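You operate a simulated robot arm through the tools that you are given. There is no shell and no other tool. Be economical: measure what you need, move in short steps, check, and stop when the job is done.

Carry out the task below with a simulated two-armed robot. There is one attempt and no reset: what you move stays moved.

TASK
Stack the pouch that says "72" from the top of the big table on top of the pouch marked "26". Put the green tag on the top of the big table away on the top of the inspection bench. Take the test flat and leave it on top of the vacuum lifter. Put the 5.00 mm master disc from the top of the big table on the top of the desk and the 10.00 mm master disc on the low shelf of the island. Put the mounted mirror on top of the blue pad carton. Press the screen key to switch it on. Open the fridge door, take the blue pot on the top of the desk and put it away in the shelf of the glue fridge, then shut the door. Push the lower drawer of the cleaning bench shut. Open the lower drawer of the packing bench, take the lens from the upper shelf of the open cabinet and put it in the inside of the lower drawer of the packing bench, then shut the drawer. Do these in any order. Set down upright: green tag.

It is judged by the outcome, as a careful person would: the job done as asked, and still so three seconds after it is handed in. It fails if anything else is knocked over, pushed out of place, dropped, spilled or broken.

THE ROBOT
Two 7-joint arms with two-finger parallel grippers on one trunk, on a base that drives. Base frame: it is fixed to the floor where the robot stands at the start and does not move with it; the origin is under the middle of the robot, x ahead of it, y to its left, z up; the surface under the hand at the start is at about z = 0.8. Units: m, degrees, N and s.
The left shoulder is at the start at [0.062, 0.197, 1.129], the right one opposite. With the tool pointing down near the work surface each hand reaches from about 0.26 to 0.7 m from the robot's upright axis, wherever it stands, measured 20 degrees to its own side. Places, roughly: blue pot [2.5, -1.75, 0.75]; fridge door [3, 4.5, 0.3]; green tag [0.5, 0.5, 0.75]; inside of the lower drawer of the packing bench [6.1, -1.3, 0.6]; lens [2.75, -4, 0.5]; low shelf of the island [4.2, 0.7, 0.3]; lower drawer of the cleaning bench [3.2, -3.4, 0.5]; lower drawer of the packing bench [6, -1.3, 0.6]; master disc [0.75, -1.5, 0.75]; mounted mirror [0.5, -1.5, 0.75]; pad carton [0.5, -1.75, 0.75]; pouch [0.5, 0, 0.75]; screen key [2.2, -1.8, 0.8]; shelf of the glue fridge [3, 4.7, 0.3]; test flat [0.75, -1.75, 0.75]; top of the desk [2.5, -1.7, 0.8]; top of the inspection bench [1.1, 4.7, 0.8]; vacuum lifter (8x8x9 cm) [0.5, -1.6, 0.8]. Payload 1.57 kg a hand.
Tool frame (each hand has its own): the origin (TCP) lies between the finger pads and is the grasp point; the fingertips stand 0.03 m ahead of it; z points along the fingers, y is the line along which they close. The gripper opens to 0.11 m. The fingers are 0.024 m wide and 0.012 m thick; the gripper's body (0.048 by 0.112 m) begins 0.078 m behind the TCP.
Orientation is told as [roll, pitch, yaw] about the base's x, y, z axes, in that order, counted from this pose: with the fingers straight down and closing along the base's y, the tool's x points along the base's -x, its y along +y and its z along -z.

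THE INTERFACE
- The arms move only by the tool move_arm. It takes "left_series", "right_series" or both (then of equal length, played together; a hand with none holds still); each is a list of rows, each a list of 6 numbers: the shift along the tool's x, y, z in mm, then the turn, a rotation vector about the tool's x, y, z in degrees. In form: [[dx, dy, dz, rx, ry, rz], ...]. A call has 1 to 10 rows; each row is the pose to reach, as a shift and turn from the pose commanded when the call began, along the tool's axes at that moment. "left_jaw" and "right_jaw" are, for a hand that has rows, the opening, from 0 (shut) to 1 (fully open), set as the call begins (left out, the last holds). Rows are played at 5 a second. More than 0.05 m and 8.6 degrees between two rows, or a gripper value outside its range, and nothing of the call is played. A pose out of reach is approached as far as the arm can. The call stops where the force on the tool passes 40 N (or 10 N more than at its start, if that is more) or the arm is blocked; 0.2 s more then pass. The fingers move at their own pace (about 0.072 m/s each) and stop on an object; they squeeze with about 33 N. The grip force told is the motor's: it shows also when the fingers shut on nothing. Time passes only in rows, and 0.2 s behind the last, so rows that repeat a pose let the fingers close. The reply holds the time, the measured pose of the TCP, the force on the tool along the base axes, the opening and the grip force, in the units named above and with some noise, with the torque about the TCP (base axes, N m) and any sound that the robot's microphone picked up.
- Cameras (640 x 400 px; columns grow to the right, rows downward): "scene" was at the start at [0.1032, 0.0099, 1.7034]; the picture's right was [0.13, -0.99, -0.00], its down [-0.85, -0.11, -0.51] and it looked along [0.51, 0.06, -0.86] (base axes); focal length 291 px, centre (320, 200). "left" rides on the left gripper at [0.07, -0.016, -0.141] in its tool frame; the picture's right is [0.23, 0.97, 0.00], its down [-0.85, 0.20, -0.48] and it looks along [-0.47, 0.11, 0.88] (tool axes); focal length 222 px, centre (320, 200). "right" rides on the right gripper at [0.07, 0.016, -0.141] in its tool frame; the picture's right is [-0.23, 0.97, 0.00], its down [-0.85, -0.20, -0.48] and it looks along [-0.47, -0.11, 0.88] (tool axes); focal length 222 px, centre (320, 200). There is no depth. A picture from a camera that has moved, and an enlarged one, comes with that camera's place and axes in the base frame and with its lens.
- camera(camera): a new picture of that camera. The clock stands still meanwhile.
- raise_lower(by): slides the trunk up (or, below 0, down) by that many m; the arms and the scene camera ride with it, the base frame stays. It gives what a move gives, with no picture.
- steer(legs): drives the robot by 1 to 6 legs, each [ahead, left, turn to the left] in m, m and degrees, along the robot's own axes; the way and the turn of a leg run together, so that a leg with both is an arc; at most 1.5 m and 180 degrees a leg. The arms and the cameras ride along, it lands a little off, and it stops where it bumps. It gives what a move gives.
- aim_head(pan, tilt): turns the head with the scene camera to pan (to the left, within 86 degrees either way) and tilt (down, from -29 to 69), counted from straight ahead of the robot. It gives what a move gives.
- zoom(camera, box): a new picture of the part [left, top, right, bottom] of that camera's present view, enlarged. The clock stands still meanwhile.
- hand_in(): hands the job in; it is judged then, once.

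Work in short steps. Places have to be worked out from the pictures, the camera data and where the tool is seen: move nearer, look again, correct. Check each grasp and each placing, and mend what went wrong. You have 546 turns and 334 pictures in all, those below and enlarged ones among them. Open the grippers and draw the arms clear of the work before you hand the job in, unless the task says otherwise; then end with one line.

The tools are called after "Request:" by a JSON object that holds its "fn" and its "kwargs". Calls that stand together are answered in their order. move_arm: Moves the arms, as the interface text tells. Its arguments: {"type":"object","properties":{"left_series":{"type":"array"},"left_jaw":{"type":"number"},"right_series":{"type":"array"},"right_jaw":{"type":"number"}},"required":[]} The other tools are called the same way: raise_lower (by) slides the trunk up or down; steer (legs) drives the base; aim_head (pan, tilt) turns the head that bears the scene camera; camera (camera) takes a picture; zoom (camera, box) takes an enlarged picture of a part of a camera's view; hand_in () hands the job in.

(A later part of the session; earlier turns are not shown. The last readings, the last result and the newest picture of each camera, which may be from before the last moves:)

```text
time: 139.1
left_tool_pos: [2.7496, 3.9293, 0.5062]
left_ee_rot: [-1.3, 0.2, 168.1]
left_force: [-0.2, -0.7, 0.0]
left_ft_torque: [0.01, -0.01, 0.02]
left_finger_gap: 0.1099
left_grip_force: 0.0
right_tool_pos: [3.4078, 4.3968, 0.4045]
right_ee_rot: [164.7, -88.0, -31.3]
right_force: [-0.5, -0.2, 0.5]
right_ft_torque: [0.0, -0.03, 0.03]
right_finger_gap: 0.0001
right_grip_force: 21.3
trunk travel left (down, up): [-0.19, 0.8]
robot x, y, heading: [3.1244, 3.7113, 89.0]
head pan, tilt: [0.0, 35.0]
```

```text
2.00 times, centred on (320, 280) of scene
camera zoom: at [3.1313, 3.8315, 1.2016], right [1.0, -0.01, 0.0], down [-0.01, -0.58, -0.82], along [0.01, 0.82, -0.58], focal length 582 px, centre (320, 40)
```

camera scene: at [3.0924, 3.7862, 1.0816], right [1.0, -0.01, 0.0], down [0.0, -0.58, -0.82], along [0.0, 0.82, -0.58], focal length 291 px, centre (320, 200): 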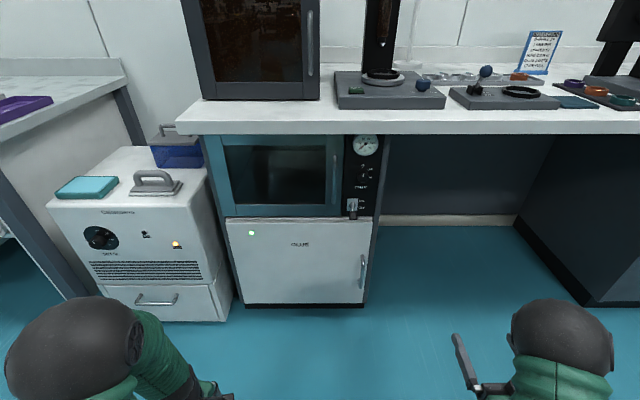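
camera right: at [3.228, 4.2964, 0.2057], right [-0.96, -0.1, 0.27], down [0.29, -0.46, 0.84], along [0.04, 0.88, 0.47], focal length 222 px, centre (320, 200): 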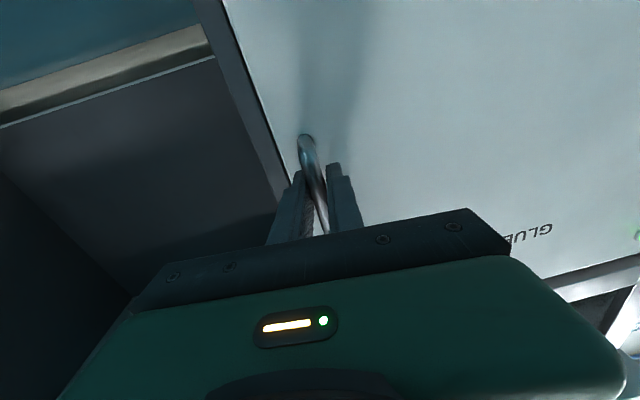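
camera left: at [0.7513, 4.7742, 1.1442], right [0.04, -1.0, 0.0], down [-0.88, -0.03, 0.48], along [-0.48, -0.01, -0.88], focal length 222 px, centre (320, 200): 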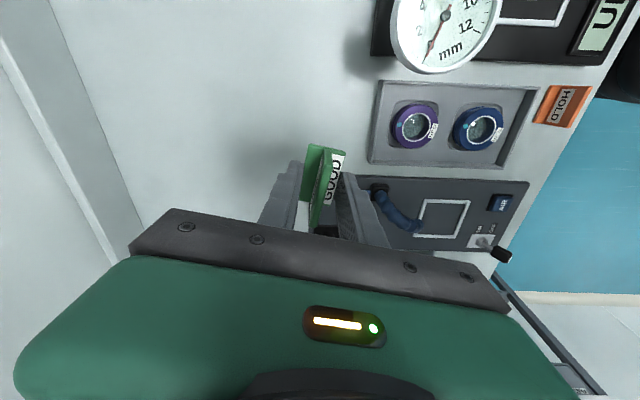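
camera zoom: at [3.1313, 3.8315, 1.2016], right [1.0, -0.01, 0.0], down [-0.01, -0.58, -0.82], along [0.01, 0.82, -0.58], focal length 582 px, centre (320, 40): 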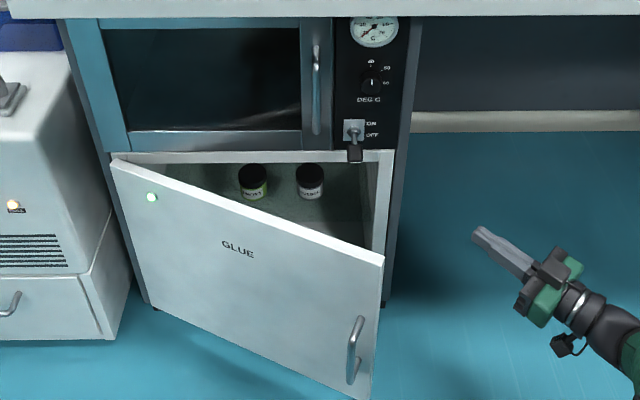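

The hand now points forward-left. I drive left so the fingers go behind the door and pull it open.

Request:
{"fn": "steer", "kwargs": {"legs": [[0, 0.17, 0], [-0.1, 0.1, 0]]}}

Request:
{"fn": "zoom", "kwargs": {"camera": "scene", "box": [180, 180, 460, 380]}}

```text
time: 141.3
left_tool_pos: [2.5097, 3.8699, 0.5026]
left_ee_rot: [-1.5, 0.6, 168.2]
left_force: [-0.9, 0.4, -0.3]
left_ft_torque: [0.0, -0.08, 0.02]
left_finger_gap: 0.1102
left_grip_force: 0.0
right_tool_pos: [3.1733, 4.3366, 0.4076]
right_ee_rot: [-178.1, -88.7, -48.9]
right_force: [-0.3, -0.5, 0.9]
right_ft_torque: [-0.07, -0.05, 0.0]
right_finger_gap: 0.0001
right_grip_force: 21.2
trunk travel left (down, up): [-0.19, 0.8]
robot x, y, heading: [2.8913, 3.6509, 89.1]
head pan, tilt: [0.0, 35.0]
stopped in leg 2: the force on the tool passed its limit at 56 N (the readings are from after the stop); the commanded pose is now the measured one
```

```text
2.00 times, centred on (320, 280) of scene
camera zoom: at [2.8901, 3.7729, 1.2017], right [1.0, -0.01, 0.0], down [0.0, -0.58, -0.82], along [0.01, 0.82, -0.58], focal length 582 px, centre (320, 40)
```

zoom: 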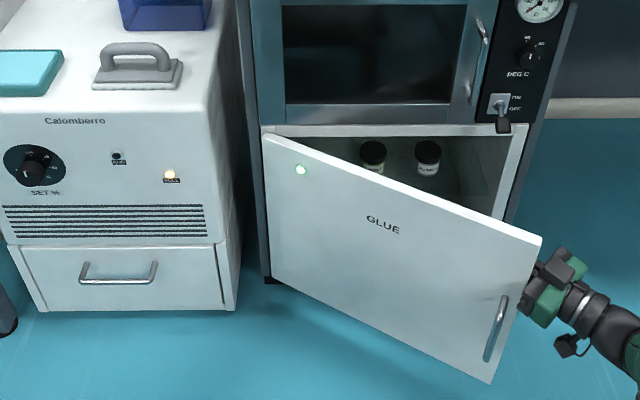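

Hooked. I keep following the arc: back and left.

Request:
{"fn": "steer", "kwargs": {"legs": [[-0.09, 0.05, 0]]}}

Request:
{"fn": "steer", "kwargs": {"legs": [[-0.08, 0.08, 0]]}}

Request:
{"fn": "zoom", "kwargs": {"camera": "scene", "box": [180, 180, 460, 380]}}

```text
time: 142.5
left_tool_pos: [2.4633, 3.7772, 0.5044]
left_ee_rot: [-1.5, 0.2, 168.1]
left_force: [-0.5, -0.3, 0.8]
left_ft_torque: [0.03, -0.01, 0.0]
left_finger_gap: 0.1101
left_grip_force: 0.0
right_tool_pos: [3.1279, 4.2445, 0.4054]
right_ee_rot: [172.6, -88.4, -39.8]
right_force: [-0.5, -0.2, 0.3]
right_ft_torque: [0.0, -0.03, -0.06]
right_finger_gap: 0.0001
right_grip_force: 21.1
trunk travel left (down, up): [-0.19, 0.8]
robot x, y, heading: [2.838, 3.5572, 89.2]
head pan, tilt: [0.0, 35.0]
```

```text
time: 143.7
left_tool_pos: [2.3847, 3.6954, 0.5056]
left_ee_rot: [-1.4, 0.2, 168.2]
left_force: [-0.3, -1.3, 0.0]
left_ft_torque: [0.03, -0.02, 0.01]
left_finger_gap: 0.1101
left_grip_force: 0.0
right_tool_pos: [3.0482, 4.1631, 0.4046]
right_ee_rot: [174.5, -88.4, -41.6]
right_force: [0.4, 0.2, 0.2]
right_ft_torque: [-0.01, 0.01, 0.01]
right_finger_gap: 0.0
right_grip_force: 21.4
trunk travel left (down, up): [-0.19, 0.8]
robot x, y, heading: [2.7623, 3.4756, 89.0]
head pan, tilt: [0.0, 35.0]
```

```text
2.00 times, centred on (320, 280) of scene
camera zoom: at [2.768, 3.5991, 1.2017], right [1.0, -0.01, 0.0], down [-0.01, -0.57, -0.82], along [0.01, 0.82, -0.57], focal length 582 px, centre (320, 40)
```

zoom: 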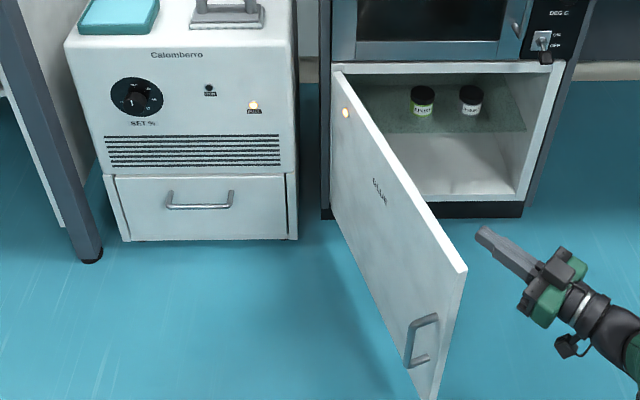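

The door swung to ~68°. I push it a bit further by driving left.

Request:
{"fn": "steer", "kwargs": {"legs": [[0, 0.19, 0]]}}

Request:
{"fn": "steer", "kwargs": {"legs": [[0, -0.2, 0]]}}

Request:
{"fn": "camera", "kwargs": {"camera": "scene"}}

```text
time: 145.2
left_tool_pos: [2.1915, 3.696, 0.5062]
left_ee_rot: [-1.6, 0.2, 168.2]
left_force: [0.1, 0.8, -0.3]
left_ft_torque: [-0.01, 0.02, -0.01]
left_finger_gap: 0.1097
left_grip_force: 0.1
right_tool_pos: [2.8538, 4.167, 0.4051]
right_ee_rot: [173.6, -88.3, -40.5]
right_force: [-0.5, 0.1, -0.2]
right_ft_torque: [-0.01, 0.01, 0.03]
right_finger_gap: 0.0
right_grip_force: 21.3
trunk travel left (down, up): [-0.19, 0.8]
robot x, y, heading: [2.5695, 3.4823, 89.5]
head pan, tilt: [0.0, 35.0]
```

```text
time: 146.8
left_tool_pos: [2.3911, 3.6947, 0.504]
left_ee_rot: [-1.7, 0.3, 168.0]
left_force: [0.0, -0.8, 0.3]
left_ft_torque: [0.03, 0.0, 0.0]
left_finger_gap: 0.1098
left_grip_force: 0.0
right_tool_pos: [3.0541, 4.1638, 0.4078]
right_ee_rot: [-177.8, -88.5, -49.3]
right_force: [-0.4, -0.3, 0.1]
right_ft_torque: [0.01, -0.03, -0.02]
right_finger_gap: 0.0
right_grip_force: 21.1
trunk travel left (down, up): [-0.19, 0.8]
robot x, y, heading: [2.771, 3.4746, 89.3]
head pan, tilt: [0.0, 35.0]
```

```text
242 pictures are left
camera scene: at [2.7719, 3.5995, 1.2017], right [1.0, -0.01, 0.0], down [-0.01, -0.57, -0.82], along [0.01, 0.82, -0.57], focal length 291 px, centre (320, 200)
```

scene: 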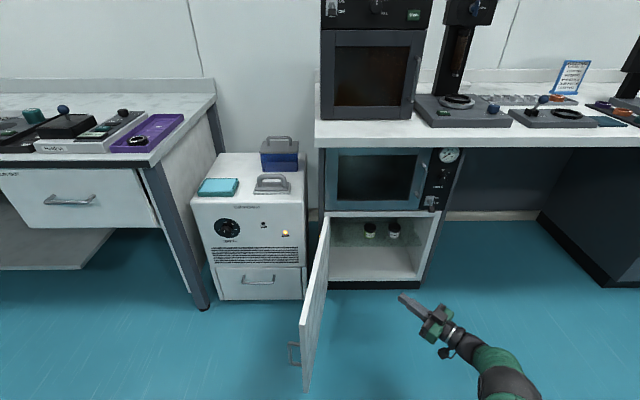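

The door stands fully open. I zoom in to measure the shelf.

Request:
{"fn": "zoom", "kwargs": {"camera": "scene", "box": [310, 190, 450, 300]}}

```text
3.64 times, centred on (380, 245) of scene
camera zoom: at [2.7719, 3.5995, 1.2017], right [1.0, -0.01, 0.0], down [-0.01, -0.57, -0.82], along [0.01, 0.82, -0.57], focal length 1058 px, centre (102, 36)
```

zoom: 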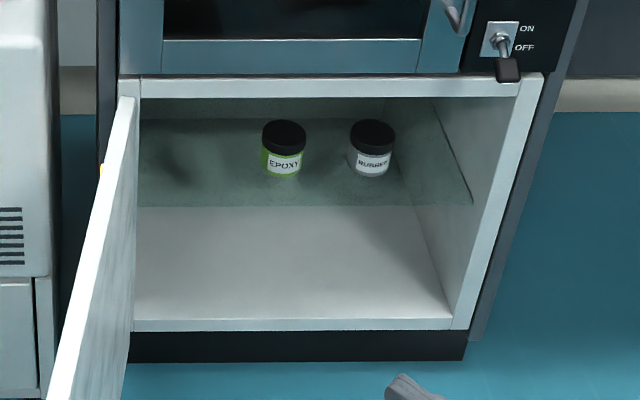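

Shelf is at z≈0.30 with free room at its left (x≈2.9). Next I return to the big table. I raise the trunk and restore the right hand to point down.

Request:
{"fn": "raise_lower", "kwargs": {"by": 0.4}}

Request:
{"fn": "move_arm", "kwargs": {"right_series": [[0, 0, 0, 8, 0, 0], [0, 0, 0, 16, 0, 0], [0, 0, 0, 24, 0, 0], [0, 0, 0, 32, 0, 0], [0, 0, 0, 40, 0, 0]], "right_jaw": 1}}

Request:
{"fn": "move_arm", "kwargs": {"right_series": [[0, 0, 0, 0, 8.5, 0], [0, 0, 0, 0, 17, 0], [0, 0, 0, 0, 25.5, 0], [0, 0, 0, 0, 34, 0], [0, 0, 0, 0, 42.5, 0], [0, 0, 0, 0, 51, 0], [0, 0, 0, 0, 59.5, 0], [0, 0, 0, 0, 68, 0], [0, 0, 0, 0, 76.5, 0], [0, 0, 0, 0, 85, 0]]}}

Request:
{"fn": "raise_lower", "kwargs": {"by": 0.3}}

```text
time: 150.7
left_tool_pos: [2.3914, 3.6942, 0.9048]
left_ee_rot: [-1.7, 0.4, 168.1]
left_force: [0.9, 0.7, 0.1]
left_ft_torque: [0.02, -0.02, 0.03]
left_finger_gap: 0.1098
left_grip_force: 0.1
right_tool_pos: [3.0567, 4.1633, 0.8072]
right_ee_rot: [179.5, -88.4, -46.5]
right_force: [0.7, 0.1, 0.7]
right_ft_torque: [0.0, -0.01, -0.02]
right_finger_gap: 0.0001
right_grip_force: 20.8
trunk travel left (down, up): [-0.59, 0.4]
robot x, y, heading: [2.7688, 3.481, 89.3]
head pan, tilt: [0.0, 35.0]
```

```text
time: 151.9
left_tool_pos: [2.3907, 3.6956, 0.9048]
left_ee_rot: [-1.7, 0.4, 168.1]
left_force: [0.6, -0.4, 0.6]
left_ft_torque: [-0.01, -0.01, -0.01]
left_finger_gap: 0.1098
left_grip_force: 0.1
right_tool_pos: [3.0587, 4.1644, 0.8079]
right_ee_rot: [136.3, -88.3, -43.0]
right_force: [0.4, 0.1, 0.0]
right_ft_torque: [-0.01, -0.01, -0.02]
right_finger_gap: 0.1101
right_grip_force: 0.0
right hand out of reach, approached as far as the arm can: row 5
trunk travel left (down, up): [-0.59, 0.4]
robot x, y, heading: [2.7734, 3.4764, 89.2]
head pan, tilt: [0.0, 35.0]
```

```text
time: 154.1
left_tool_pos: [2.3929, 3.6961, 0.9054]
left_ee_rot: [-1.6, 0.2, 168.0]
left_force: [0.8, 0.3, 1.1]
left_ft_torque: [0.04, -0.02, -0.02]
left_finger_gap: 0.1099
left_grip_force: 0.1
right_tool_pos: [3.0611, 4.1658, 0.8048]
right_ee_rot: [1.0, -5.9, 92.8]
right_force: [0.6, 0.3, -0.5]
right_ft_torque: [0.0, 0.03, 0.01]
right_finger_gap: 0.1099
right_grip_force: 0.0
trunk travel left (down, up): [-0.59, 0.4]
robot x, y, heading: [2.7731, 3.4756, 89.3]
head pan, tilt: [0.0, 35.0]
```

```text
time: 157.1
left_tool_pos: [2.3911, 3.6951, 1.2057]
left_ee_rot: [-1.7, 0.3, 168.0]
left_force: [-0.2, 0.1, -0.2]
left_ft_torque: [0.01, -0.04, 0.03]
left_finger_gap: 0.11
left_grip_force: 0.1
right_tool_pos: [3.0588, 4.1658, 1.1069]
right_ee_rot: [1.0, -6.2, 93.0]
right_force: [-0.5, 0.6, -0.2]
right_ft_torque: [0.01, 0.0, 0.0]
right_finger_gap: 0.11
right_grip_force: 0.1
trunk travel left (down, up): [-0.89, 0.1]
robot x, y, heading: [2.7699, 3.4787, 89.1]
head pan, tilt: [0.0, 35.0]
```

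I straighten both hands into a compact travel pose.

Request:
{"fn": "move_arm", "kwargs": {"right_series": [[27, 0, -5, 0.1, 1, 0], [54, 0, -10, 0.3, 2, 0], [81, 0, -15, 0.5, 3, -0.5], [108, 0, -20, 0.7, 4, -1], [135, 0, -25, 0.8, 5, -1.5], [162, 0, -30, 1, 6, -2], [189, 0, -35, 1, 6, -3], [216, 0, -40, 1, 6, -3], [243, 0, -45, 1, 6, -3], [270, 0, -50, 1, 6, -3]], "left_series": [[12, -23, 0, 0, 0, 7.8], [23, -46, 0, 0, 0, 15.6], [35, -69, 0, 0, 0, 23.4], [46, -92, 0, 0, 0, 31.2], [58, -115, 0, 0, 0, 39], [69, -137, 0, 0, 0, 46.8], [81, -160, 0, 0, 0, 54.6], [92, -183, 0, 0, 0, 62.4], [104, -206, 0, 0, 0, 70.2], [115, -229, 0, 0, 0, 78]]}}

Request:
{"fn": "aim_head", "kwargs": {"pan": 86, "tilt": 30}}

Request:
{"fn": "camera", "kwargs": {"camera": "scene"}}

```text
time: 159.3
left_tool_pos: [2.5509, 3.8951, 1.2122]
left_ee_rot: [-0.6, -1.6, 89.9]
left_force: [-0.2, 0.3, 0.9]
left_ft_torque: [-0.04, 0.05, -0.01]
left_finger_gap: 0.1096
left_grip_force: 0.0
right_tool_pos: [3.0756, 3.8903, 1.1265]
right_ee_rot: [0.0, -0.2, 95.9]
right_force: [-0.1, -0.2, -0.4]
right_ft_torque: [0.03, -0.04, 0.01]
right_finger_gap: 0.1098
right_grip_force: 0.1
trunk travel left (down, up): [-0.89, 0.1]
robot x, y, heading: [2.7708, 3.4799, 89.2]
head pan, tilt: [0.0, 35.0]
```

```text
time: 160.9
left_tool_pos: [2.5509, 3.895, 1.2105]
left_ee_rot: [-0.6, -1.6, 90.1]
left_force: [0.1, -0.2, -0.6]
left_ft_torque: [-0.02, 0.01, -0.03]
left_finger_gap: 0.1102
left_grip_force: 0.0
right_tool_pos: [3.0748, 3.8908, 1.1278]
right_ee_rot: [-0.2, -0.3, 95.9]
right_force: [-0.2, 0.5, 0.1]
right_ft_torque: [0.02, -0.01, -0.01]
right_finger_gap: 0.1102
right_grip_force: 0.1
trunk travel left (down, up): [-0.89, 0.1]
robot x, y, heading: [2.7733, 3.4781, 89.4]
head pan, tilt: [85.9, 30.0]
```

```text
240 pictures are left
camera scene: at [2.6836, 3.5209, 1.9096], right [0.08, 1.0, 0.0], down [0.5, -0.04, -0.87], along [-0.86, 0.07, -0.5], focal length 291 px, centre (320, 200)
```

scene: 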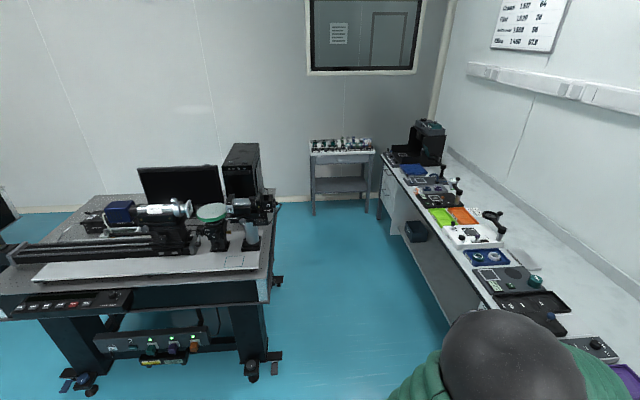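

I retrace the known path: forward to y≈3.85, left along the bench, then backward down the corridor.

Request:
{"fn": "steer", "kwargs": {"legs": [[0.38, 0, 0.6], [0, 1.4, 0], [0, 1.25, 0]]}}

```text
time: 163.4
left_tool_pos: [2.5481, 4.2695, 1.2105]
left_ee_rot: [-0.6, -1.5, 90.7]
left_force: [0.2, -0.2, -0.6]
left_ft_torque: [0.02, 0.01, 0.01]
left_finger_gap: 0.1101
left_grip_force: 0.2
right_tool_pos: [3.0718, 4.2729, 1.1258]
right_ee_rot: [-0.2, -0.2, 96.6]
right_force: [-0.3, -0.3, -0.9]
right_ft_torque: [-0.04, 0.0, 0.02]
right_finger_gap: 0.1103
right_grip_force: 0.0
trunk travel left (down, up): [-0.89, 0.1]
robot x, y, heading: [2.7725, 3.8529, 89.8]
head pan, tilt: [85.9, 30.0]
stopped in leg 1: the robot was blocked; the commanded pose is now the measured one
```

Something blocked the last millimetres — likely the open fridge door. I back off and look down.

Request:
{"fn": "steer", "kwargs": {"legs": [[-0.12, 0, 0]]}}

Request:
{"fn": "aim_head", "kwargs": {"pan": 0, "tilt": 60}}

Request:
{"fn": "camera", "kwargs": {"camera": "scene"}}

```text
time: 164.6
left_tool_pos: [2.549, 4.1544, 1.2097]
left_ee_rot: [-0.6, -1.4, 90.8]
left_force: [0.2, 0.2, -0.4]
left_ft_torque: [0.0, -0.01, 0.0]
left_finger_gap: 0.1099
left_grip_force: 0.0
right_tool_pos: [3.0725, 4.1574, 1.1256]
right_ee_rot: [-0.2, -0.1, 96.5]
right_force: [0.1, -0.3, 0.1]
right_ft_torque: [-0.03, -0.03, 0.02]
right_finger_gap: 0.11
right_grip_force: 0.1
trunk travel left (down, up): [-0.89, 0.1]
robot x, y, heading: [2.7744, 3.7359, 90.2]
head pan, tilt: [85.9, 30.0]
```

```text
time: 166.2
left_tool_pos: [2.5485, 4.1466, 1.2135]
left_ee_rot: [-0.6, -1.9, 90.7]
left_force: [0.2, 0.7, 0.0]
left_ft_torque: [0.01, 0.02, 0.03]
left_finger_gap: 0.1101
left_grip_force: 0.0
right_tool_pos: [3.0718, 4.1486, 1.1292]
right_ee_rot: [-0.2, -0.6, 96.6]
right_force: [-1.0, -0.4, 0.6]
right_ft_torque: [-0.02, 0.0, -0.02]
right_finger_gap: 0.1099
right_grip_force: 0.1
trunk travel left (down, up): [-0.89, 0.1]
robot x, y, heading: [2.7744, 3.7339, 90.2]
head pan, tilt: [0.0, 60.0]
```

```text
239 pictures are left
camera scene: at [2.776, 3.8383, 1.8674], right [1.0, 0.0, 0.0], down [0.0, -0.87, -0.5], along [0.0, 0.5, -0.87], focal length 291 px, centre (320, 200)
```

scene: 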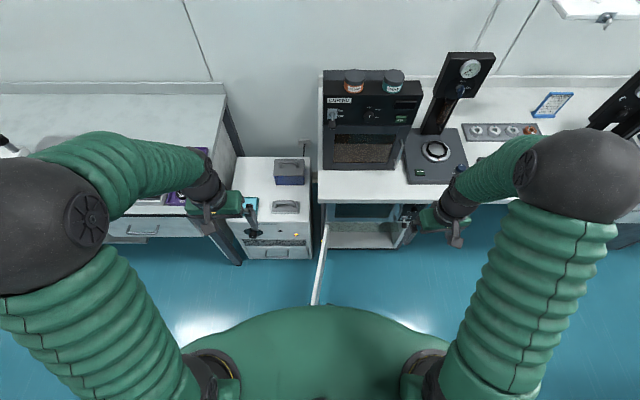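

Door fine. I go left first, then forward a bit, then along the bench.

Request:
{"fn": "steer", "kwargs": {"legs": [[0, 0.4, 0], [0.12, 1.0, 0], [0, 1.25, 0]]}}

```text
time: 179.4
left_tool_pos: [-0.0823, 4.2725, 1.2132]
left_ee_rot: [-0.5, -1.7, 89.9]
left_force: [-0.3, -0.3, -0.1]
left_ft_torque: [0.01, 0.04, 0.01]
left_finger_gap: 0.1101
left_grip_force: 0.1
right_tool_pos: [0.4402, 4.2693, 1.1277]
right_ee_rot: [0.0, -0.5, 95.8]
right_force: [-0.4, -0.3, 0.1]
right_ft_torque: [0.0, 0.05, -0.04]
right_finger_gap: 0.1101
right_grip_force: 0.1
trunk travel left (down, up): [-0.89, 0.1]
robot x, y, heading: [0.1345, 3.864, 89.2]
head pan, tilt: [0.0, 60.0]
```

Request:
{"fn": "steer", "kwargs": {"legs": [[-1.4, 0.12, 0.8], [-1.5, 0.05, 0]]}}

```text
refused: leg 2 is longer than a leg can be; nothing moved
```

Request:
{"fn": "steer", "kwargs": {"legs": [[-1.4, 0.12, 0.8], [-1.4, 0.05, 0]]}}

```text
time: 193.0
left_tool_pos: [-0.2871, 1.4675, 1.2139]
left_ee_rot: [-0.6, -1.9, 91.1]
left_force: [0.1, 0.5, 0.5]
left_ft_torque: [0.01, 0.02, 0.0]
left_finger_gap: 0.1101
left_grip_force: 0.2
right_tool_pos: [0.2367, 1.4742, 1.129]
right_ee_rot: [-0.2, -0.5, 97.1]
right_force: [-0.5, 0.6, -0.5]
right_ft_torque: [-0.01, 0.0, 0.0]
right_finger_gap: 0.1098
right_grip_force: 0.1
trunk travel left (down, up): [-0.89, 0.1]
robot x, y, heading: [-0.0549, 1.0602, 90.5]
head pan, tilt: [0.0, 60.0]
```

Request:
{"fn": "steer", "kwargs": {"legs": [[-1.4, 0, 0], [-1.2, 0, 0]]}}

Request:
{"fn": "steer", "kwargs": {"legs": [[0, 0, -90]]}}

Request:
{"fn": "aim_head", "kwargs": {"pan": 0, "tilt": 45}}

Request:
{"fn": "camera", "kwargs": {"camera": "scene"}}

```text
time: 205.4
left_tool_pos: [-0.2719, -1.0863, 1.2135]
left_ee_rot: [-0.6, -2.0, 89.9]
left_force: [0.1, 0.4, -0.9]
left_ft_torque: [0.05, -0.03, 0.04]
left_finger_gap: 0.1101
left_grip_force: 0.1
right_tool_pos: [0.2518, -1.0917, 1.1296]
right_ee_rot: [-0.3, -0.6, 95.7]
right_force: [-0.9, -0.5, 0.5]
right_ft_torque: [0.0, 0.02, 0.0]
right_finger_gap: 0.1099
right_grip_force: 0.0
trunk travel left (down, up): [-0.89, 0.1]
robot x, y, heading: [-0.052, -1.4945, 89.2]
head pan, tilt: [0.0, 60.0]
```

```text
time: 209.6
left_tool_pos: [0.3506, -1.2713, 1.2143]
left_ee_rot: [-0.7, -1.9, 1.2]
left_force: [-0.7, 0.9, -0.2]
left_ft_torque: [-0.02, -0.01, 0.0]
left_finger_gap: 0.1101
left_grip_force: 0.1
right_tool_pos: [0.3572, -1.7944, 1.1302]
right_ee_rot: [-0.2, -0.7, 6.9]
right_force: [0.2, 0.2, 0.7]
right_ft_torque: [0.02, -0.01, 0.0]
right_finger_gap: 0.11
right_grip_force: 0.0
trunk travel left (down, up): [-0.89, 0.1]
robot x, y, heading: [-0.0544, -1.498, 0.3]
head pan, tilt: [0.0, 60.0]
```

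```text
time: 210.4
left_tool_pos: [0.3496, -1.2713, 1.2148]
left_ee_rot: [-0.6, -2.0, 1.1]
left_force: [0.7, -0.7, 1.1]
left_ft_torque: [-0.02, -0.05, 0.01]
left_finger_gap: 0.1101
left_grip_force: 0.1
right_tool_pos: [0.3559, -1.7944, 1.1301]
right_ee_rot: [-0.2, -0.7, 6.9]
right_force: [0.2, 0.4, 0.7]
right_ft_torque: [0.01, -0.04, -0.01]
right_finger_gap: 0.1101
right_grip_force: 0.0
trunk travel left (down, up): [-0.89, 0.1]
robot x, y, heading: [-0.0532, -1.4962, 0.4]
head pan, tilt: [0.0, 45.0]
```

```text
238 pictures are left
camera scene: at [0.0638, -1.4962, 1.8867], right [0.01, -1.0, 0.0], down [-0.71, 0.0, -0.71], along [0.71, 0.0, -0.71], focal length 291 px, centre (320, 200)
```

scene: 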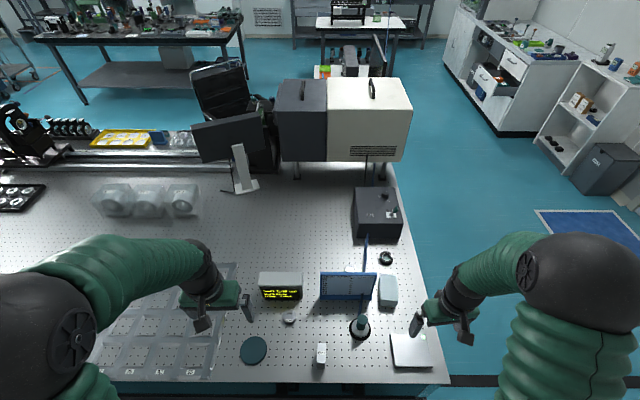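

I zoom in on the work area.

Request:
{"fn": "zoom", "kwargs": {"camera": "scene", "box": [230, 240, 450, 390]}}

Request:
{"fn": "zoom", "kwargs": {"camera": "scene", "box": [230, 300, 350, 380]}}

Request:
{"fn": "zoom", "kwargs": {"camera": "scene", "box": [330, 240, 450, 380]}}

```text
2.67 times, centred on (340, 315) of scene
camera zoom: at [0.0638, -1.4962, 1.8867], right [0.01, -1.0, 0.0], down [-0.71, 0.0, -0.71], along [0.71, 0.0, -0.71], focal length 776 px, centre (267, -107)
```

zoom: 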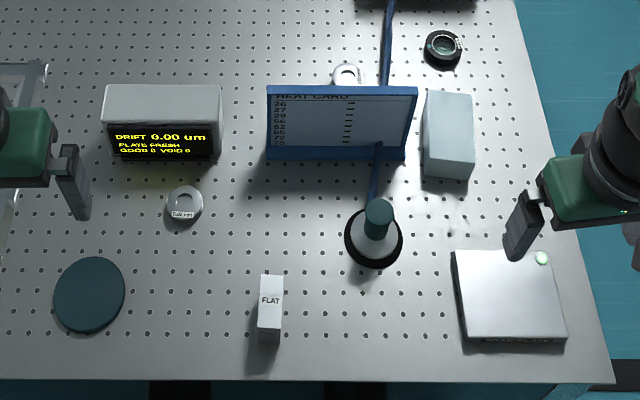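

```text
5.00 times, centred on (290, 340) of scene
camera zoom: at [0.0638, -1.4962, 1.8867], right [0.01, -1.0, 0.0], down [-0.71, 0.0, -0.71], along [0.71, 0.0, -0.71], focal length 1454 px, centre (470, -500)
```

zoom: 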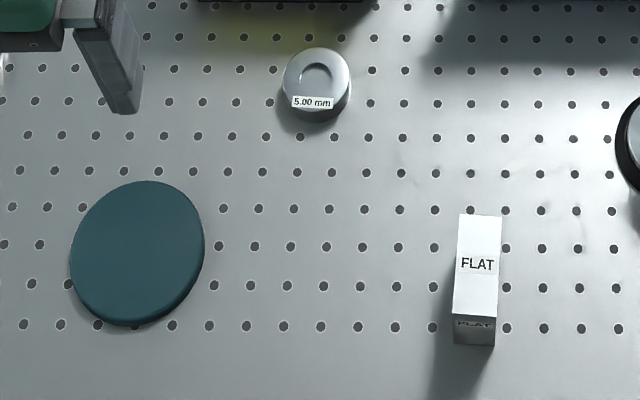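

```text
2.86 times, centred on (390, 310) of scene
camera zoom: at [0.0638, -1.4962, 1.8867], right [0.01, -1.0, 0.0], down [-0.71, 0.0, -0.71], along [0.71, 0.0, -0.71], focal length 831 px, centre (120, -114)
```

zoom: 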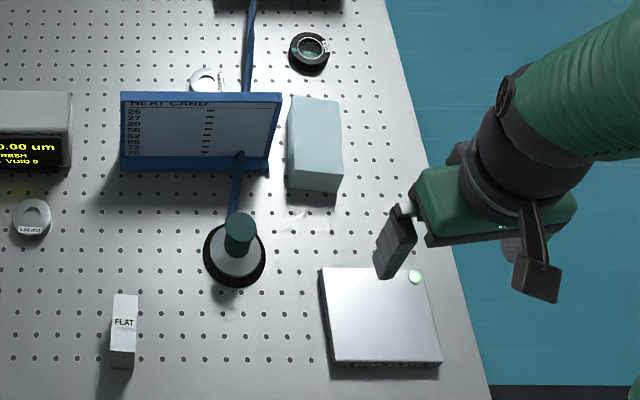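

Candidates: the "FLAT"-labelled upright piece at (0.38, -1.50) matches the mounted mirror's place, and the black-ringed glass at (0.78, -1.78) the test flat's. I move the left hand's camera over the piece to see it better.

Request:
{"fn": "move_arm", "kwargs": {"left_series": [[0, -40, 20, 0, 0, 0], [10, -80, 40, 0, 0, 0], [20, -120, 60, 0, 0, 0], [20, -160, 80, 0, 0, 0], [20, -190, 100, 0, 0, 0]]}}

Request:
{"fn": "camera", "kwargs": {"camera": "left"}}

Request:
{"fn": "camera", "kwargs": {"camera": "right"}}

```text
time: 211.6
left_tool_pos: [0.3367, -1.4627, 1.1112]
left_ee_rot: [-0.4, -2.0, 1.1]
left_force: [0.7, -0.2, 0.5]
left_ft_torque: [-0.01, 0.02, -0.03]
left_finger_gap: 0.1098
left_grip_force: 0.1
right_tool_pos: [0.3568, -1.7971, 1.1295]
right_ee_rot: [-0.1, -0.8, 6.9]
right_force: [0.2, -0.1, 0.8]
right_ft_torque: [-0.01, -0.01, 0.0]
right_finger_gap: 0.1097
right_grip_force: 0.2
trunk travel left (down, up): [-0.89, 0.1]
robot x, y, heading: [-0.0545, -1.4982, 0.4]
head pan, tilt: [0.0, 45.0]
```

```text
234 pictures are left
camera left: at [0.2617, -1.4795, 1.2498], right [-0.24, 0.97, -0.02], down [0.83, 0.22, 0.51], along [0.49, 0.11, -0.86], focal length 222 px, centre (320, 200)
```

left: 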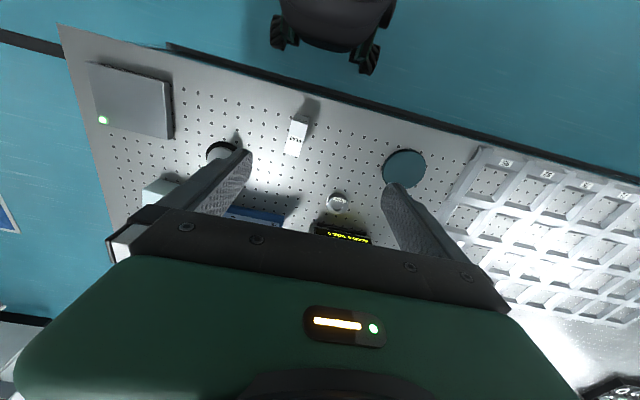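

```text
233 pictures are left
camera right: at [0.2834, -1.789, 1.2706], right [0.11, 0.99, 0.0], down [0.87, -0.09, 0.49], along [0.49, -0.05, -0.87], focal length 222 px, centre (320, 200)
```

right: 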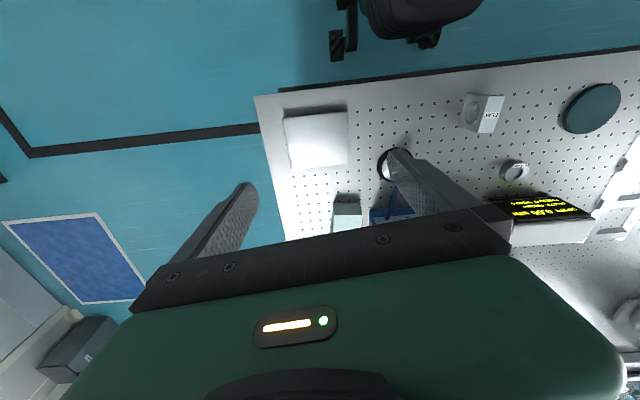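

Request:
{"fn": "zoom", "kwargs": {"camera": "right", "box": [440, 70, 560, 150]}}

Request:
{"fn": "zoom", "kwargs": {"camera": "left", "box": [260, 90, 360, 190]}}

```text
5.00 times, centred on (500, 110) of right
camera zoom: at [0.2834, -1.789, 1.2706], right [0.11, 0.99, 0.0], down [0.87, -0.09, 0.49], along [0.49, -0.05, -0.87], focal length 1111 px, centre (-580, 650)
```

zoom: 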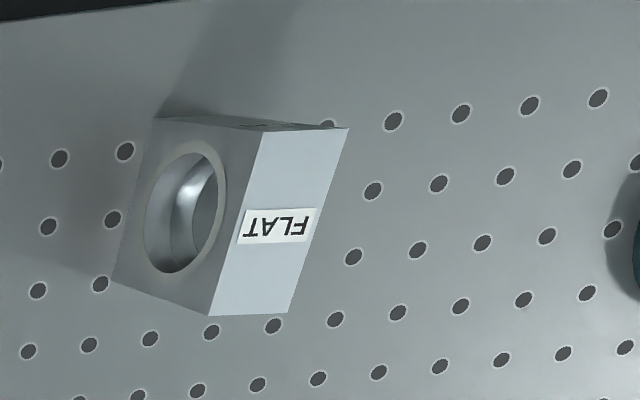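

```text
4.00 times, centred on (310, 140) of left
camera zoom: at [0.2617, -1.4795, 1.2498], right [-0.24, 0.97, -0.02], down [0.83, 0.22, 0.51], along [0.49, 0.11, -0.86], focal length 888 px, centre (360, 440)
```

zoom: 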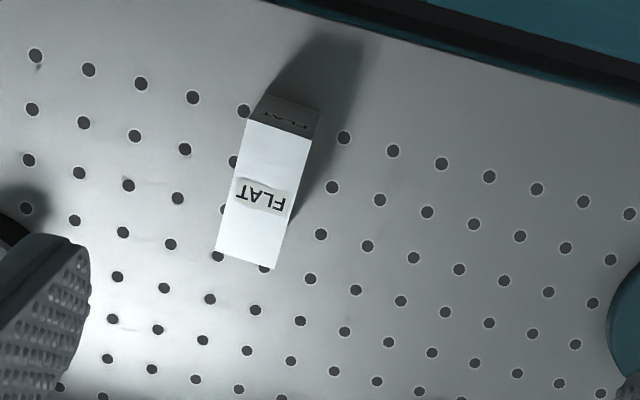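

It is a square mirror mount standing on the table: the mounted mirror, long side along x, at (0.376, -1.498). I creep closer with the base, then bring the right hand over it turned 90°, and the left hand away.

Request:
{"fn": "steer", "kwargs": {"legs": [[0.045, -0.02, -0.4]]}}

Request:
{"fn": "move_arm", "kwargs": {"right_series": [[-1, 30, 10, 0, 0, -8.3], [-2, 60, 20, 0, 0, -16.6], [-3, 90, 30, 0, 0, -24.9], [-4, 120, 40, 0, 0, -33.2], [-5, 150, 50, 0, 0, -41.5], [-6, 180, 60, 0, 0, -49.8], [-7, 210, 70, 0, 0, -58.1], [-8, 240, 80, 0, 0, -66.4], [-9, 270, 90, 0, 0, -74.7], [-10, 298, 95, 0, 0, -83]], "left_series": [[0, 24, -10, 0, 0, 0], [0, 48, -20, 0, 0, 0], [0, 72, -30, 0, 0, 0], [0, 96, -40, 0, 0, 0], [0, 120, -50, 0, 0, 0], [0, 144, -60, 0, 0, 0], [0, 168, -70, 0, 0, 0], [0, 192, -80, 0, 0, 0], [0, 216, -90, 0, 0, 0], [0, 240, -100, 0, 2, 0]]}}

Request:
{"fn": "camera", "kwargs": {"camera": "right"}}

```text
time: 212.5
left_tool_pos: [0.3712, -1.4806, 1.1172]
left_ee_rot: [-0.7, -2.6, 0.6]
left_force: [0.3, 0.1, 0.2]
left_ft_torque: [0.0, -0.03, 0.0]
left_finger_gap: 0.11
left_grip_force: 0.0
right_tool_pos: [0.3896, -1.8154, 1.1353]
right_ee_rot: [-0.5, -1.4, 6.5]
right_force: [-0.1, 0.0, 0.6]
right_ft_torque: [0.01, -0.07, -0.01]
right_finger_gap: 0.1099
right_grip_force: 0.0
trunk travel left (down, up): [-0.89, 0.1]
robot x, y, heading: [-0.0065, -1.516, -0.2]
head pan, tilt: [0.0, 45.0]
```

```text
time: 214.7
left_tool_pos: [0.3732, -1.2316, 1.2112]
left_ee_rot: [-0.9, -0.2, 0.5]
left_force: [-1.2, 0.9, -0.4]
left_ft_torque: [0.01, 0.0, -0.01]
left_finger_gap: 0.11
left_grip_force: 0.0
right_tool_pos: [0.3742, -1.5126, 1.0362]
right_ee_rot: [-0.9, 0.5, 89.6]
right_force: [0.3, 0.0, -0.2]
right_ft_torque: [-0.03, -0.04, 0.0]
right_finger_gap: 0.11
right_grip_force: 0.0
trunk travel left (down, up): [-0.89, 0.1]
robot x, y, heading: [-0.0071, -1.5154, 0.0]
head pan, tilt: [0.0, 45.0]
```

```text
230 pictures are left
camera right: at [0.3545, -1.5821, 1.1791], right [-0.97, 0.23, -0.02], down [0.2, 0.86, 0.47], along [0.13, 0.46, -0.88], focal length 222 px, centre (320, 200)
```

right: 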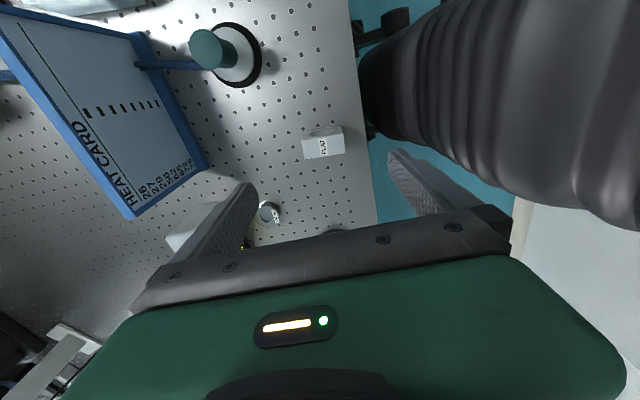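

Request:
{"fn": "move_arm", "kwargs": {"right_series": [[-6, -2, 40, -0.5, -0.3, 0], [-12, -3, 80, -0.9, -0.5, 0], [-12, -3, 125, -0.9, -0.5, 0]]}}

Request:
{"fn": "zoom", "kwargs": {"camera": "right", "box": [200, 80, 460, 260]}}

```text
time: 215.5
left_tool_pos: [0.3731, -1.2312, 1.21]
left_ee_rot: [-1.0, -0.1, 0.6]
left_force: [-0.8, -0.1, 0.4]
left_ft_torque: [0.02, 0.04, 0.0]
left_finger_gap: 0.1102
left_grip_force: 0.1
right_tool_pos: [0.3794, -1.5041, 0.9099]
right_ee_rot: [0.0, 0.0, 89.5]
right_force: [0.2, 0.9, 0.2]
right_ft_torque: [-0.02, 0.04, 0.02]
right_finger_gap: 0.1099
right_grip_force: 0.1
trunk travel left (down, up): [-0.89, 0.1]
robot x, y, heading: [-0.0105, -1.5168, -0.1]
head pan, tilt: [0.0, 45.0]
```

```text
2.22 times, centred on (330, 170) of right
camera zoom: at [0.3622, -1.574, 1.0532], right [-0.97, 0.23, 0.0], down [0.21, 0.85, 0.48], along [0.11, 0.47, -0.88], focal length 494 px, centre (298, 267)
```

zoom: 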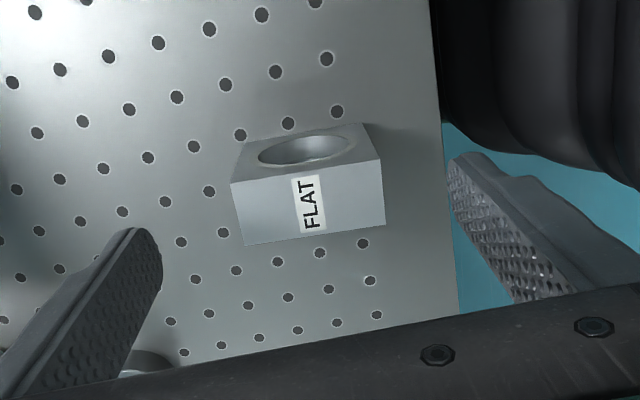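

Well aligned. I descend 60 mm and grip.

Request:
{"fn": "move_arm", "kwargs": {"right_series": [[0, 3, 30, 0, 0, 0], [0, 3, 60, 0, 0, 0]]}}

Request:
{"fn": "zoom", "kwargs": {"camera": "right", "box": [200, 80, 460, 260]}}

```text
time: 216.1
left_tool_pos: [0.3743, -1.2345, 1.211]
left_ee_rot: [-0.9, -0.1, 0.6]
left_force: [1.0, 0.0, -0.1]
left_ft_torque: [-0.01, -0.02, -0.02]
left_finger_gap: 0.1099
left_grip_force: 0.0
right_tool_pos: [0.3815, -1.507, 0.8516]
right_ee_rot: [0.1, -0.2, 89.3]
right_force: [-0.5, 0.2, 0.6]
right_ft_torque: [-0.01, 0.04, 0.01]
right_finger_gap: 0.1099
right_grip_force: 0.0
trunk travel left (down, up): [-0.89, 0.1]
robot x, y, heading: [-0.0093, -1.5179, -0.3]
head pan, tilt: [0.0, 45.0]
```

```text
2.22 times, centred on (330, 170) of right
camera zoom: at [0.362, -1.5778, 0.9929], right [-0.97, 0.24, 0.0], down [0.21, 0.85, 0.48], along [0.11, 0.47, -0.88], focal length 494 px, centre (298, 267)
```

zoom: 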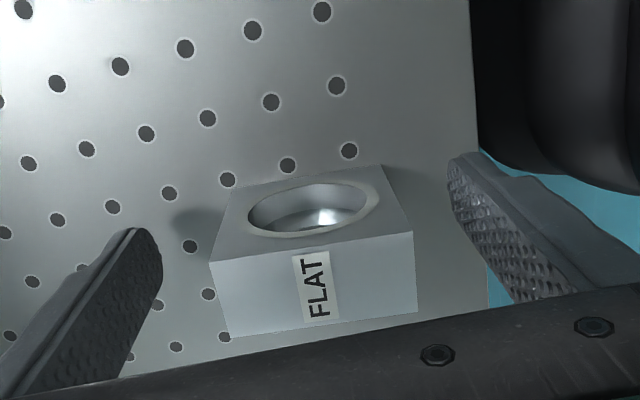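

The block's centre is ~9 mm further in +y; I shift and close.

Request:
{"fn": "move_arm", "kwargs": {"right_series": [[-9, 2, 4, 0, 0, 0], [-9, 2, 4, 0, 0, 0]]}}

Request:
{"fn": "move_arm", "kwargs": {"right_series": [[0, 0, 0, 0, 0, 0], [0, 0, 0, 0, 0, 0], [0, 0, 0, 0, 0, 0], [0, 0, 0, 0, 0, 0]], "right_jaw": 0}}

Request:
{"fn": "move_arm", "kwargs": {"right_series": [[0, 0, -40, 0, 0, 0], [0, 0, -80, 0, 0, 0], [0, 0, -125, 0, 0, 0], [0, 0, -170, 0, 0, 0]]}}

Request:
{"fn": "camera", "kwargs": {"camera": "right"}}

```text
time: 216.7
left_tool_pos: [0.3735, -1.2344, 1.2129]
left_ee_rot: [-0.9, -0.1, 0.6]
left_force: [-0.2, -0.3, 0.1]
left_ft_torque: [0.04, -0.01, -0.03]
left_finger_gap: 0.1103
left_grip_force: 0.1
right_tool_pos: [0.3807, -1.4996, 0.8479]
right_ee_rot: [-0.2, -0.3, 88.6]
right_force: [-0.7, 0.0, 0.9]
right_ft_torque: [-0.01, 0.03, -0.01]
right_finger_gap: 0.1101
right_grip_force: 0.2
trunk travel left (down, up): [-0.89, 0.1]
robot x, y, heading: [-0.0069, -1.5201, -0.2]
head pan, tilt: [0.0, 45.0]
```

```text
time: 217.7
left_tool_pos: [0.3726, -1.2339, 1.2106]
left_ee_rot: [-0.9, -0.2, 0.6]
left_force: [0.3, -0.8, -0.3]
left_ft_torque: [0.02, 0.01, 0.02]
left_finger_gap: 0.11
left_grip_force: 0.0
right_tool_pos: [0.3803, -1.5013, 0.8462]
right_ee_rot: [-0.1, -0.2, 88.8]
right_force: [5.2, -1.2, 21.3]
right_ft_torque: [-0.12, 0.31, -0.07]
right_finger_gap: 0.0596
right_grip_force: 32.4
trunk travel left (down, up): [-0.89, 0.1]
robot x, y, heading: [-0.008, -1.5194, -0.0]
head pan, tilt: [0.0, 45.0]
```

```text
time: 218.7
left_tool_pos: [0.3734, -1.2352, 1.2109]
left_ee_rot: [-0.9, -0.1, 0.6]
left_force: [-0.7, -0.4, 0.1]
left_ft_torque: [0.0, -0.02, -0.01]
left_finger_gap: 0.1099
left_grip_force: 0.1
right_tool_pos: [0.3725, -1.4917, 1.0211]
right_ee_rot: [0.2, -0.1, 89.6]
right_force: [0.3, 0.3, -2.5]
right_ft_torque: [-0.01, 0.0, 0.02]
right_finger_gap: 0.0597
right_grip_force: 32.6
trunk travel left (down, up): [-0.89, 0.1]
robot x, y, heading: [-0.0074, -1.5154, -0.3]
head pan, tilt: [0.0, 45.0]
```

```text
227 pictures are left
camera right: at [0.354, -1.5628, 1.163], right [-0.97, 0.23, 0.0], down [0.21, 0.85, 0.48], along [0.11, 0.47, -0.88], focal length 222 px, centre (320, 200)
```

right: 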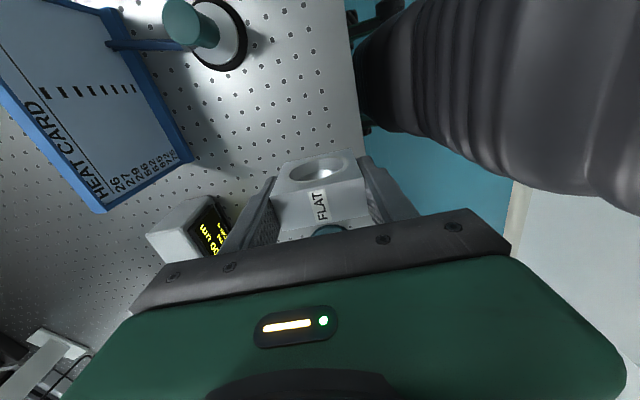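

The mirror is held (60 mm). The pad carton is centred near (0.62, -1.76), top ≈0.855. I carry the mirror over it at a safe height.

Request:
{"fn": "move_arm", "kwargs": {"right_series": [[0, 0, -40, 0, 0, 0], [33, -30, -60, 0, 0, 0], [66, -61, -60, 0, 0, 0], [99, -92, -60, 0, 0, 0], [132, -123, -60, 0, 0, 0], [165, -154, -60, 0, 0, 0], [198, -185, -60, 0, 0, 0], [231, -216, -60, 0, 0, 0], [264, -245, -60, 0, 0, 0]]}}

Request:
{"fn": "camera", "kwargs": {"camera": "right"}}

Request:
{"fn": "zoom", "kwargs": {"camera": "scene", "box": [320, 180, 480, 320]}}

```text
time: 220.7
left_tool_pos: [0.375, -1.2367, 1.2106]
left_ee_rot: [-0.8, -0.1, 0.6]
left_force: [0.0, -0.5, 1.9]
left_ft_torque: [-0.01, 0.02, -0.01]
left_finger_gap: 0.1101
left_grip_force: 0.1
right_tool_pos: [0.616, -1.7649, 1.0725]
right_ee_rot: [0.2, -0.4, 89.6]
right_force: [0.2, -0.1, -2.5]
right_ft_torque: [0.03, 0.01, 0.02]
right_finger_gap: 0.0599
right_grip_force: 32.8
trunk travel left (down, up): [-0.89, 0.1]
robot x, y, heading: [-0.0098, -1.5157, -0.1]
head pan, tilt: [0.0, 45.0]
```

```text
226 pictures are left
camera right: at [0.5994, -1.8351, 1.2152], right [-0.97, 0.24, 0.0], down [0.21, 0.85, 0.48], along [0.11, 0.47, -0.88], focal length 222 px, centre (320, 200)
```

right: 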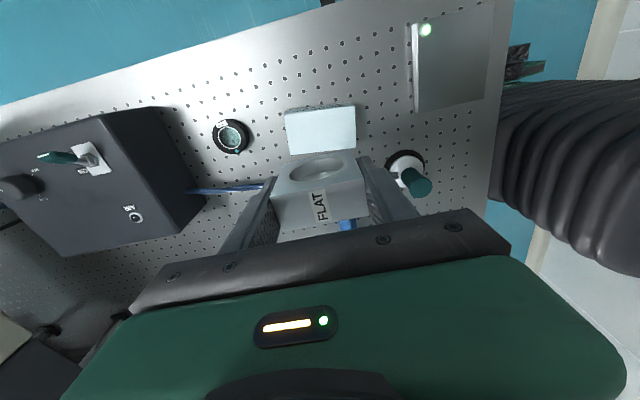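

```text
2.86 times, centred on (400, 250) of scene
camera zoom: at [0.1127, -1.5187, 1.8866], right [0.0, -1.0, 0.0], down [-0.71, 0.0, -0.7], along [0.7, 0.0, -0.71], focal length 831 px, centre (91, 57)
```

zoom: 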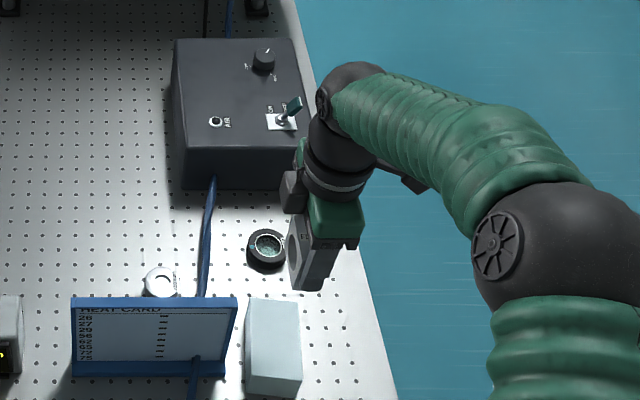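

Directly above the carton. I lower toward it.

Request:
{"fn": "move_arm", "kwargs": {"right_series": [[-3, 0, 45, 0, 0, 0], [-3, 0, 90, 0, 0, 0], [-3, 0, 130, 0, 0, 0]]}}

Request:
{"fn": "camera", "kwargs": {"camera": "right"}}

Request:
{"fn": "zoom", "kwargs": {"camera": "scene", "box": [320, 180, 480, 320]}}

```text
time: 221.5
left_tool_pos: [0.373, -1.2357, 1.2109]
left_ee_rot: [-0.9, 0.0, 0.6]
left_force: [0.4, 0.2, 0.2]
left_ft_torque: [0.0, 0.05, 0.0]
left_finger_gap: 0.1102
left_grip_force: 0.0
right_tool_pos: [0.6184, -1.757, 0.9446]
right_ee_rot: [0.0, -0.2, 89.4]
right_force: [0.6, -0.8, -1.9]
right_ft_torque: [-0.03, -0.02, 0.05]
right_finger_gap: 0.0597
right_grip_force: 33.3
trunk travel left (down, up): [-0.89, 0.1]
robot x, y, heading: [-0.006, -1.5157, 0.0]
head pan, tilt: [0.0, 45.0]
```

```text
224 pictures are left
camera right: at [0.6008, -1.828, 1.0866], right [-0.97, 0.24, 0.0], down [0.21, 0.85, 0.48], along [0.11, 0.47, -0.88], focal length 222 px, centre (320, 200)
```

right: 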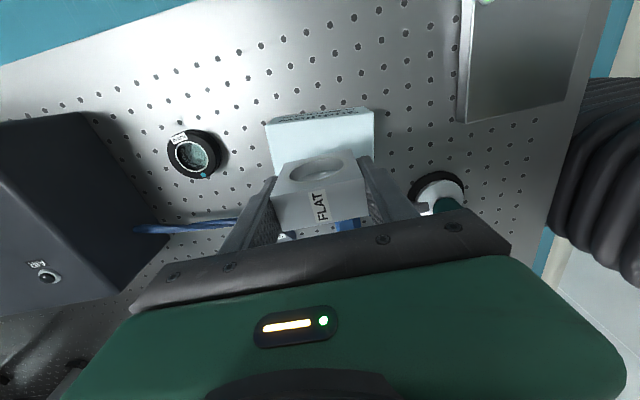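

```text
2.86 times, centred on (400, 250) of scene
camera zoom: at [0.113, -1.5171, 1.8867], right [0.0, -1.0, 0.0], down [-0.71, 0.0, -0.7], along [0.7, 0.0, -0.71], focal length 831 px, centre (91, 57)
```

zoom: 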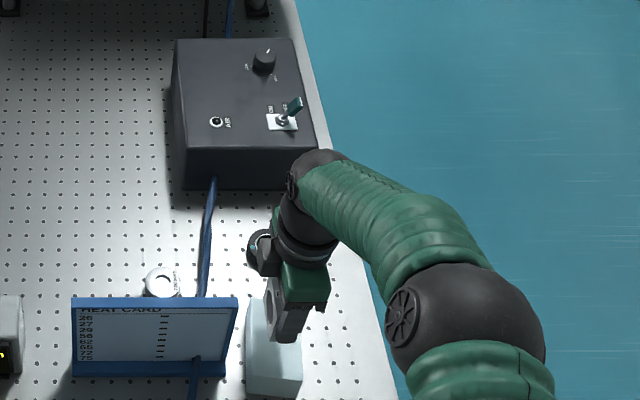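

Request:
{"fn": "move_arm", "kwargs": {"right_series": [[4, 8, 12, 0, 0, 0], [4, 8, 22, 0, 0, 0], [4, 8, 28, 0, 0, 0], [4, 8, 31, 0, 0, 0], [4, 8, 34, 0, 0, 0], [4, 8, 37, 0, 0, 0]]}}

Request:
{"fn": "camera", "kwargs": {"camera": "right"}}

```text
time: 222.9
left_tool_pos: [0.3736, -1.235, 1.2108]
left_ee_rot: [-0.9, -0.1, 0.6]
left_force: [0.2, -0.6, -0.1]
left_ft_torque: [0.0, 0.01, -0.01]
left_finger_gap: 0.1099
left_grip_force: 0.0
right_tool_pos: [0.6103, -1.7619, 0.9067]
right_ee_rot: [0.0, -0.2, 89.5]
right_force: [0.5, -0.2, -1.4]
right_ft_torque: [0.02, -0.01, 0.01]
right_finger_gap: 0.0596
right_grip_force: 33.0
trunk travel left (down, up): [-0.89, 0.1]
robot x, y, heading: [-0.0076, -1.5183, -0.3]
head pan, tilt: [0.0, 45.0]
```

```text
222 pictures are left
camera right: at [0.5927, -1.8321, 1.0503], right [-0.97, 0.24, 0.0], down [0.21, 0.85, 0.48], along [0.11, 0.47, -0.88], focal length 222 px, centre (320, 200)
```

right: 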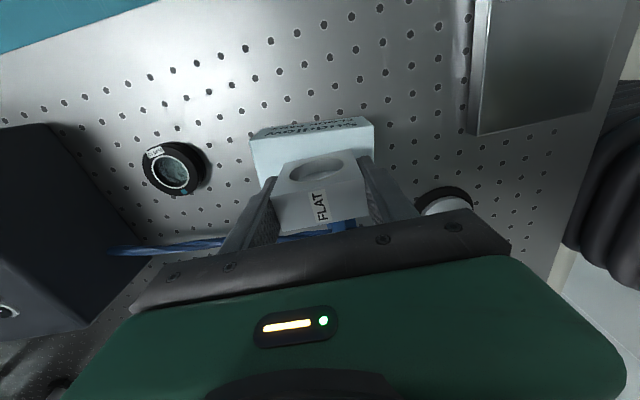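

Request:
{"fn": "move_arm", "kwargs": {"right_series": [[0, 0, 3, 0, 0, 0], [0, 0, 6, 0, 0, 0], [0, 0, 9, 0, 0, 0], [0, 0, 12, 0, 0, 0]]}}

Request:
{"fn": "zoom", "kwargs": {"camera": "right", "box": [230, 100, 410, 240]}}

```text
time: 223.9
left_tool_pos: [0.3723, -1.233, 1.2114]
left_ee_rot: [-1.0, -0.2, 0.6]
left_force: [-0.6, 0.3, 0.5]
left_ft_torque: [-0.03, 0.02, 0.01]
left_finger_gap: 0.11
left_grip_force: 0.0
right_tool_pos: [0.6099, -1.7628, 0.8997]
right_ee_rot: [-0.2, 0.1, 89.6]
right_force: [5.2, -0.9, 21.0]
right_ft_torque: [0.0, 0.49, 0.04]
right_finger_gap: 0.0595
right_grip_force: 33.4
trunk travel left (down, up): [-0.89, 0.1]
robot x, y, heading: [-0.0111, -1.5162, -0.4]
head pan, tilt: [0.0, 45.0]
```

```text
2.86 times, centred on (320, 170) of right
camera zoom: at [0.5911, -1.8319, 1.0415], right [-0.97, 0.24, 0.0], down [0.2, 0.85, 0.48], along [0.12, 0.46, -0.88], focal length 635 px, centre (320, 286)
```

zoom: 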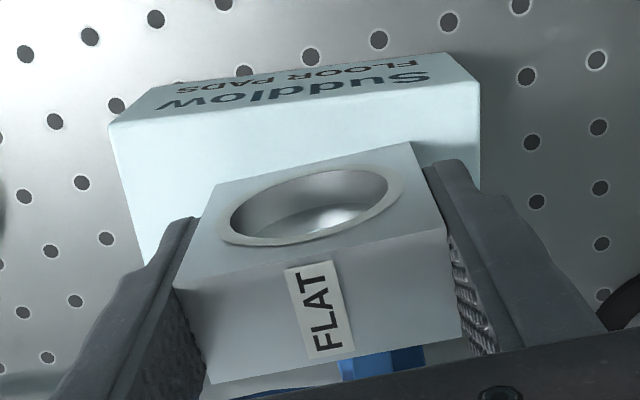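

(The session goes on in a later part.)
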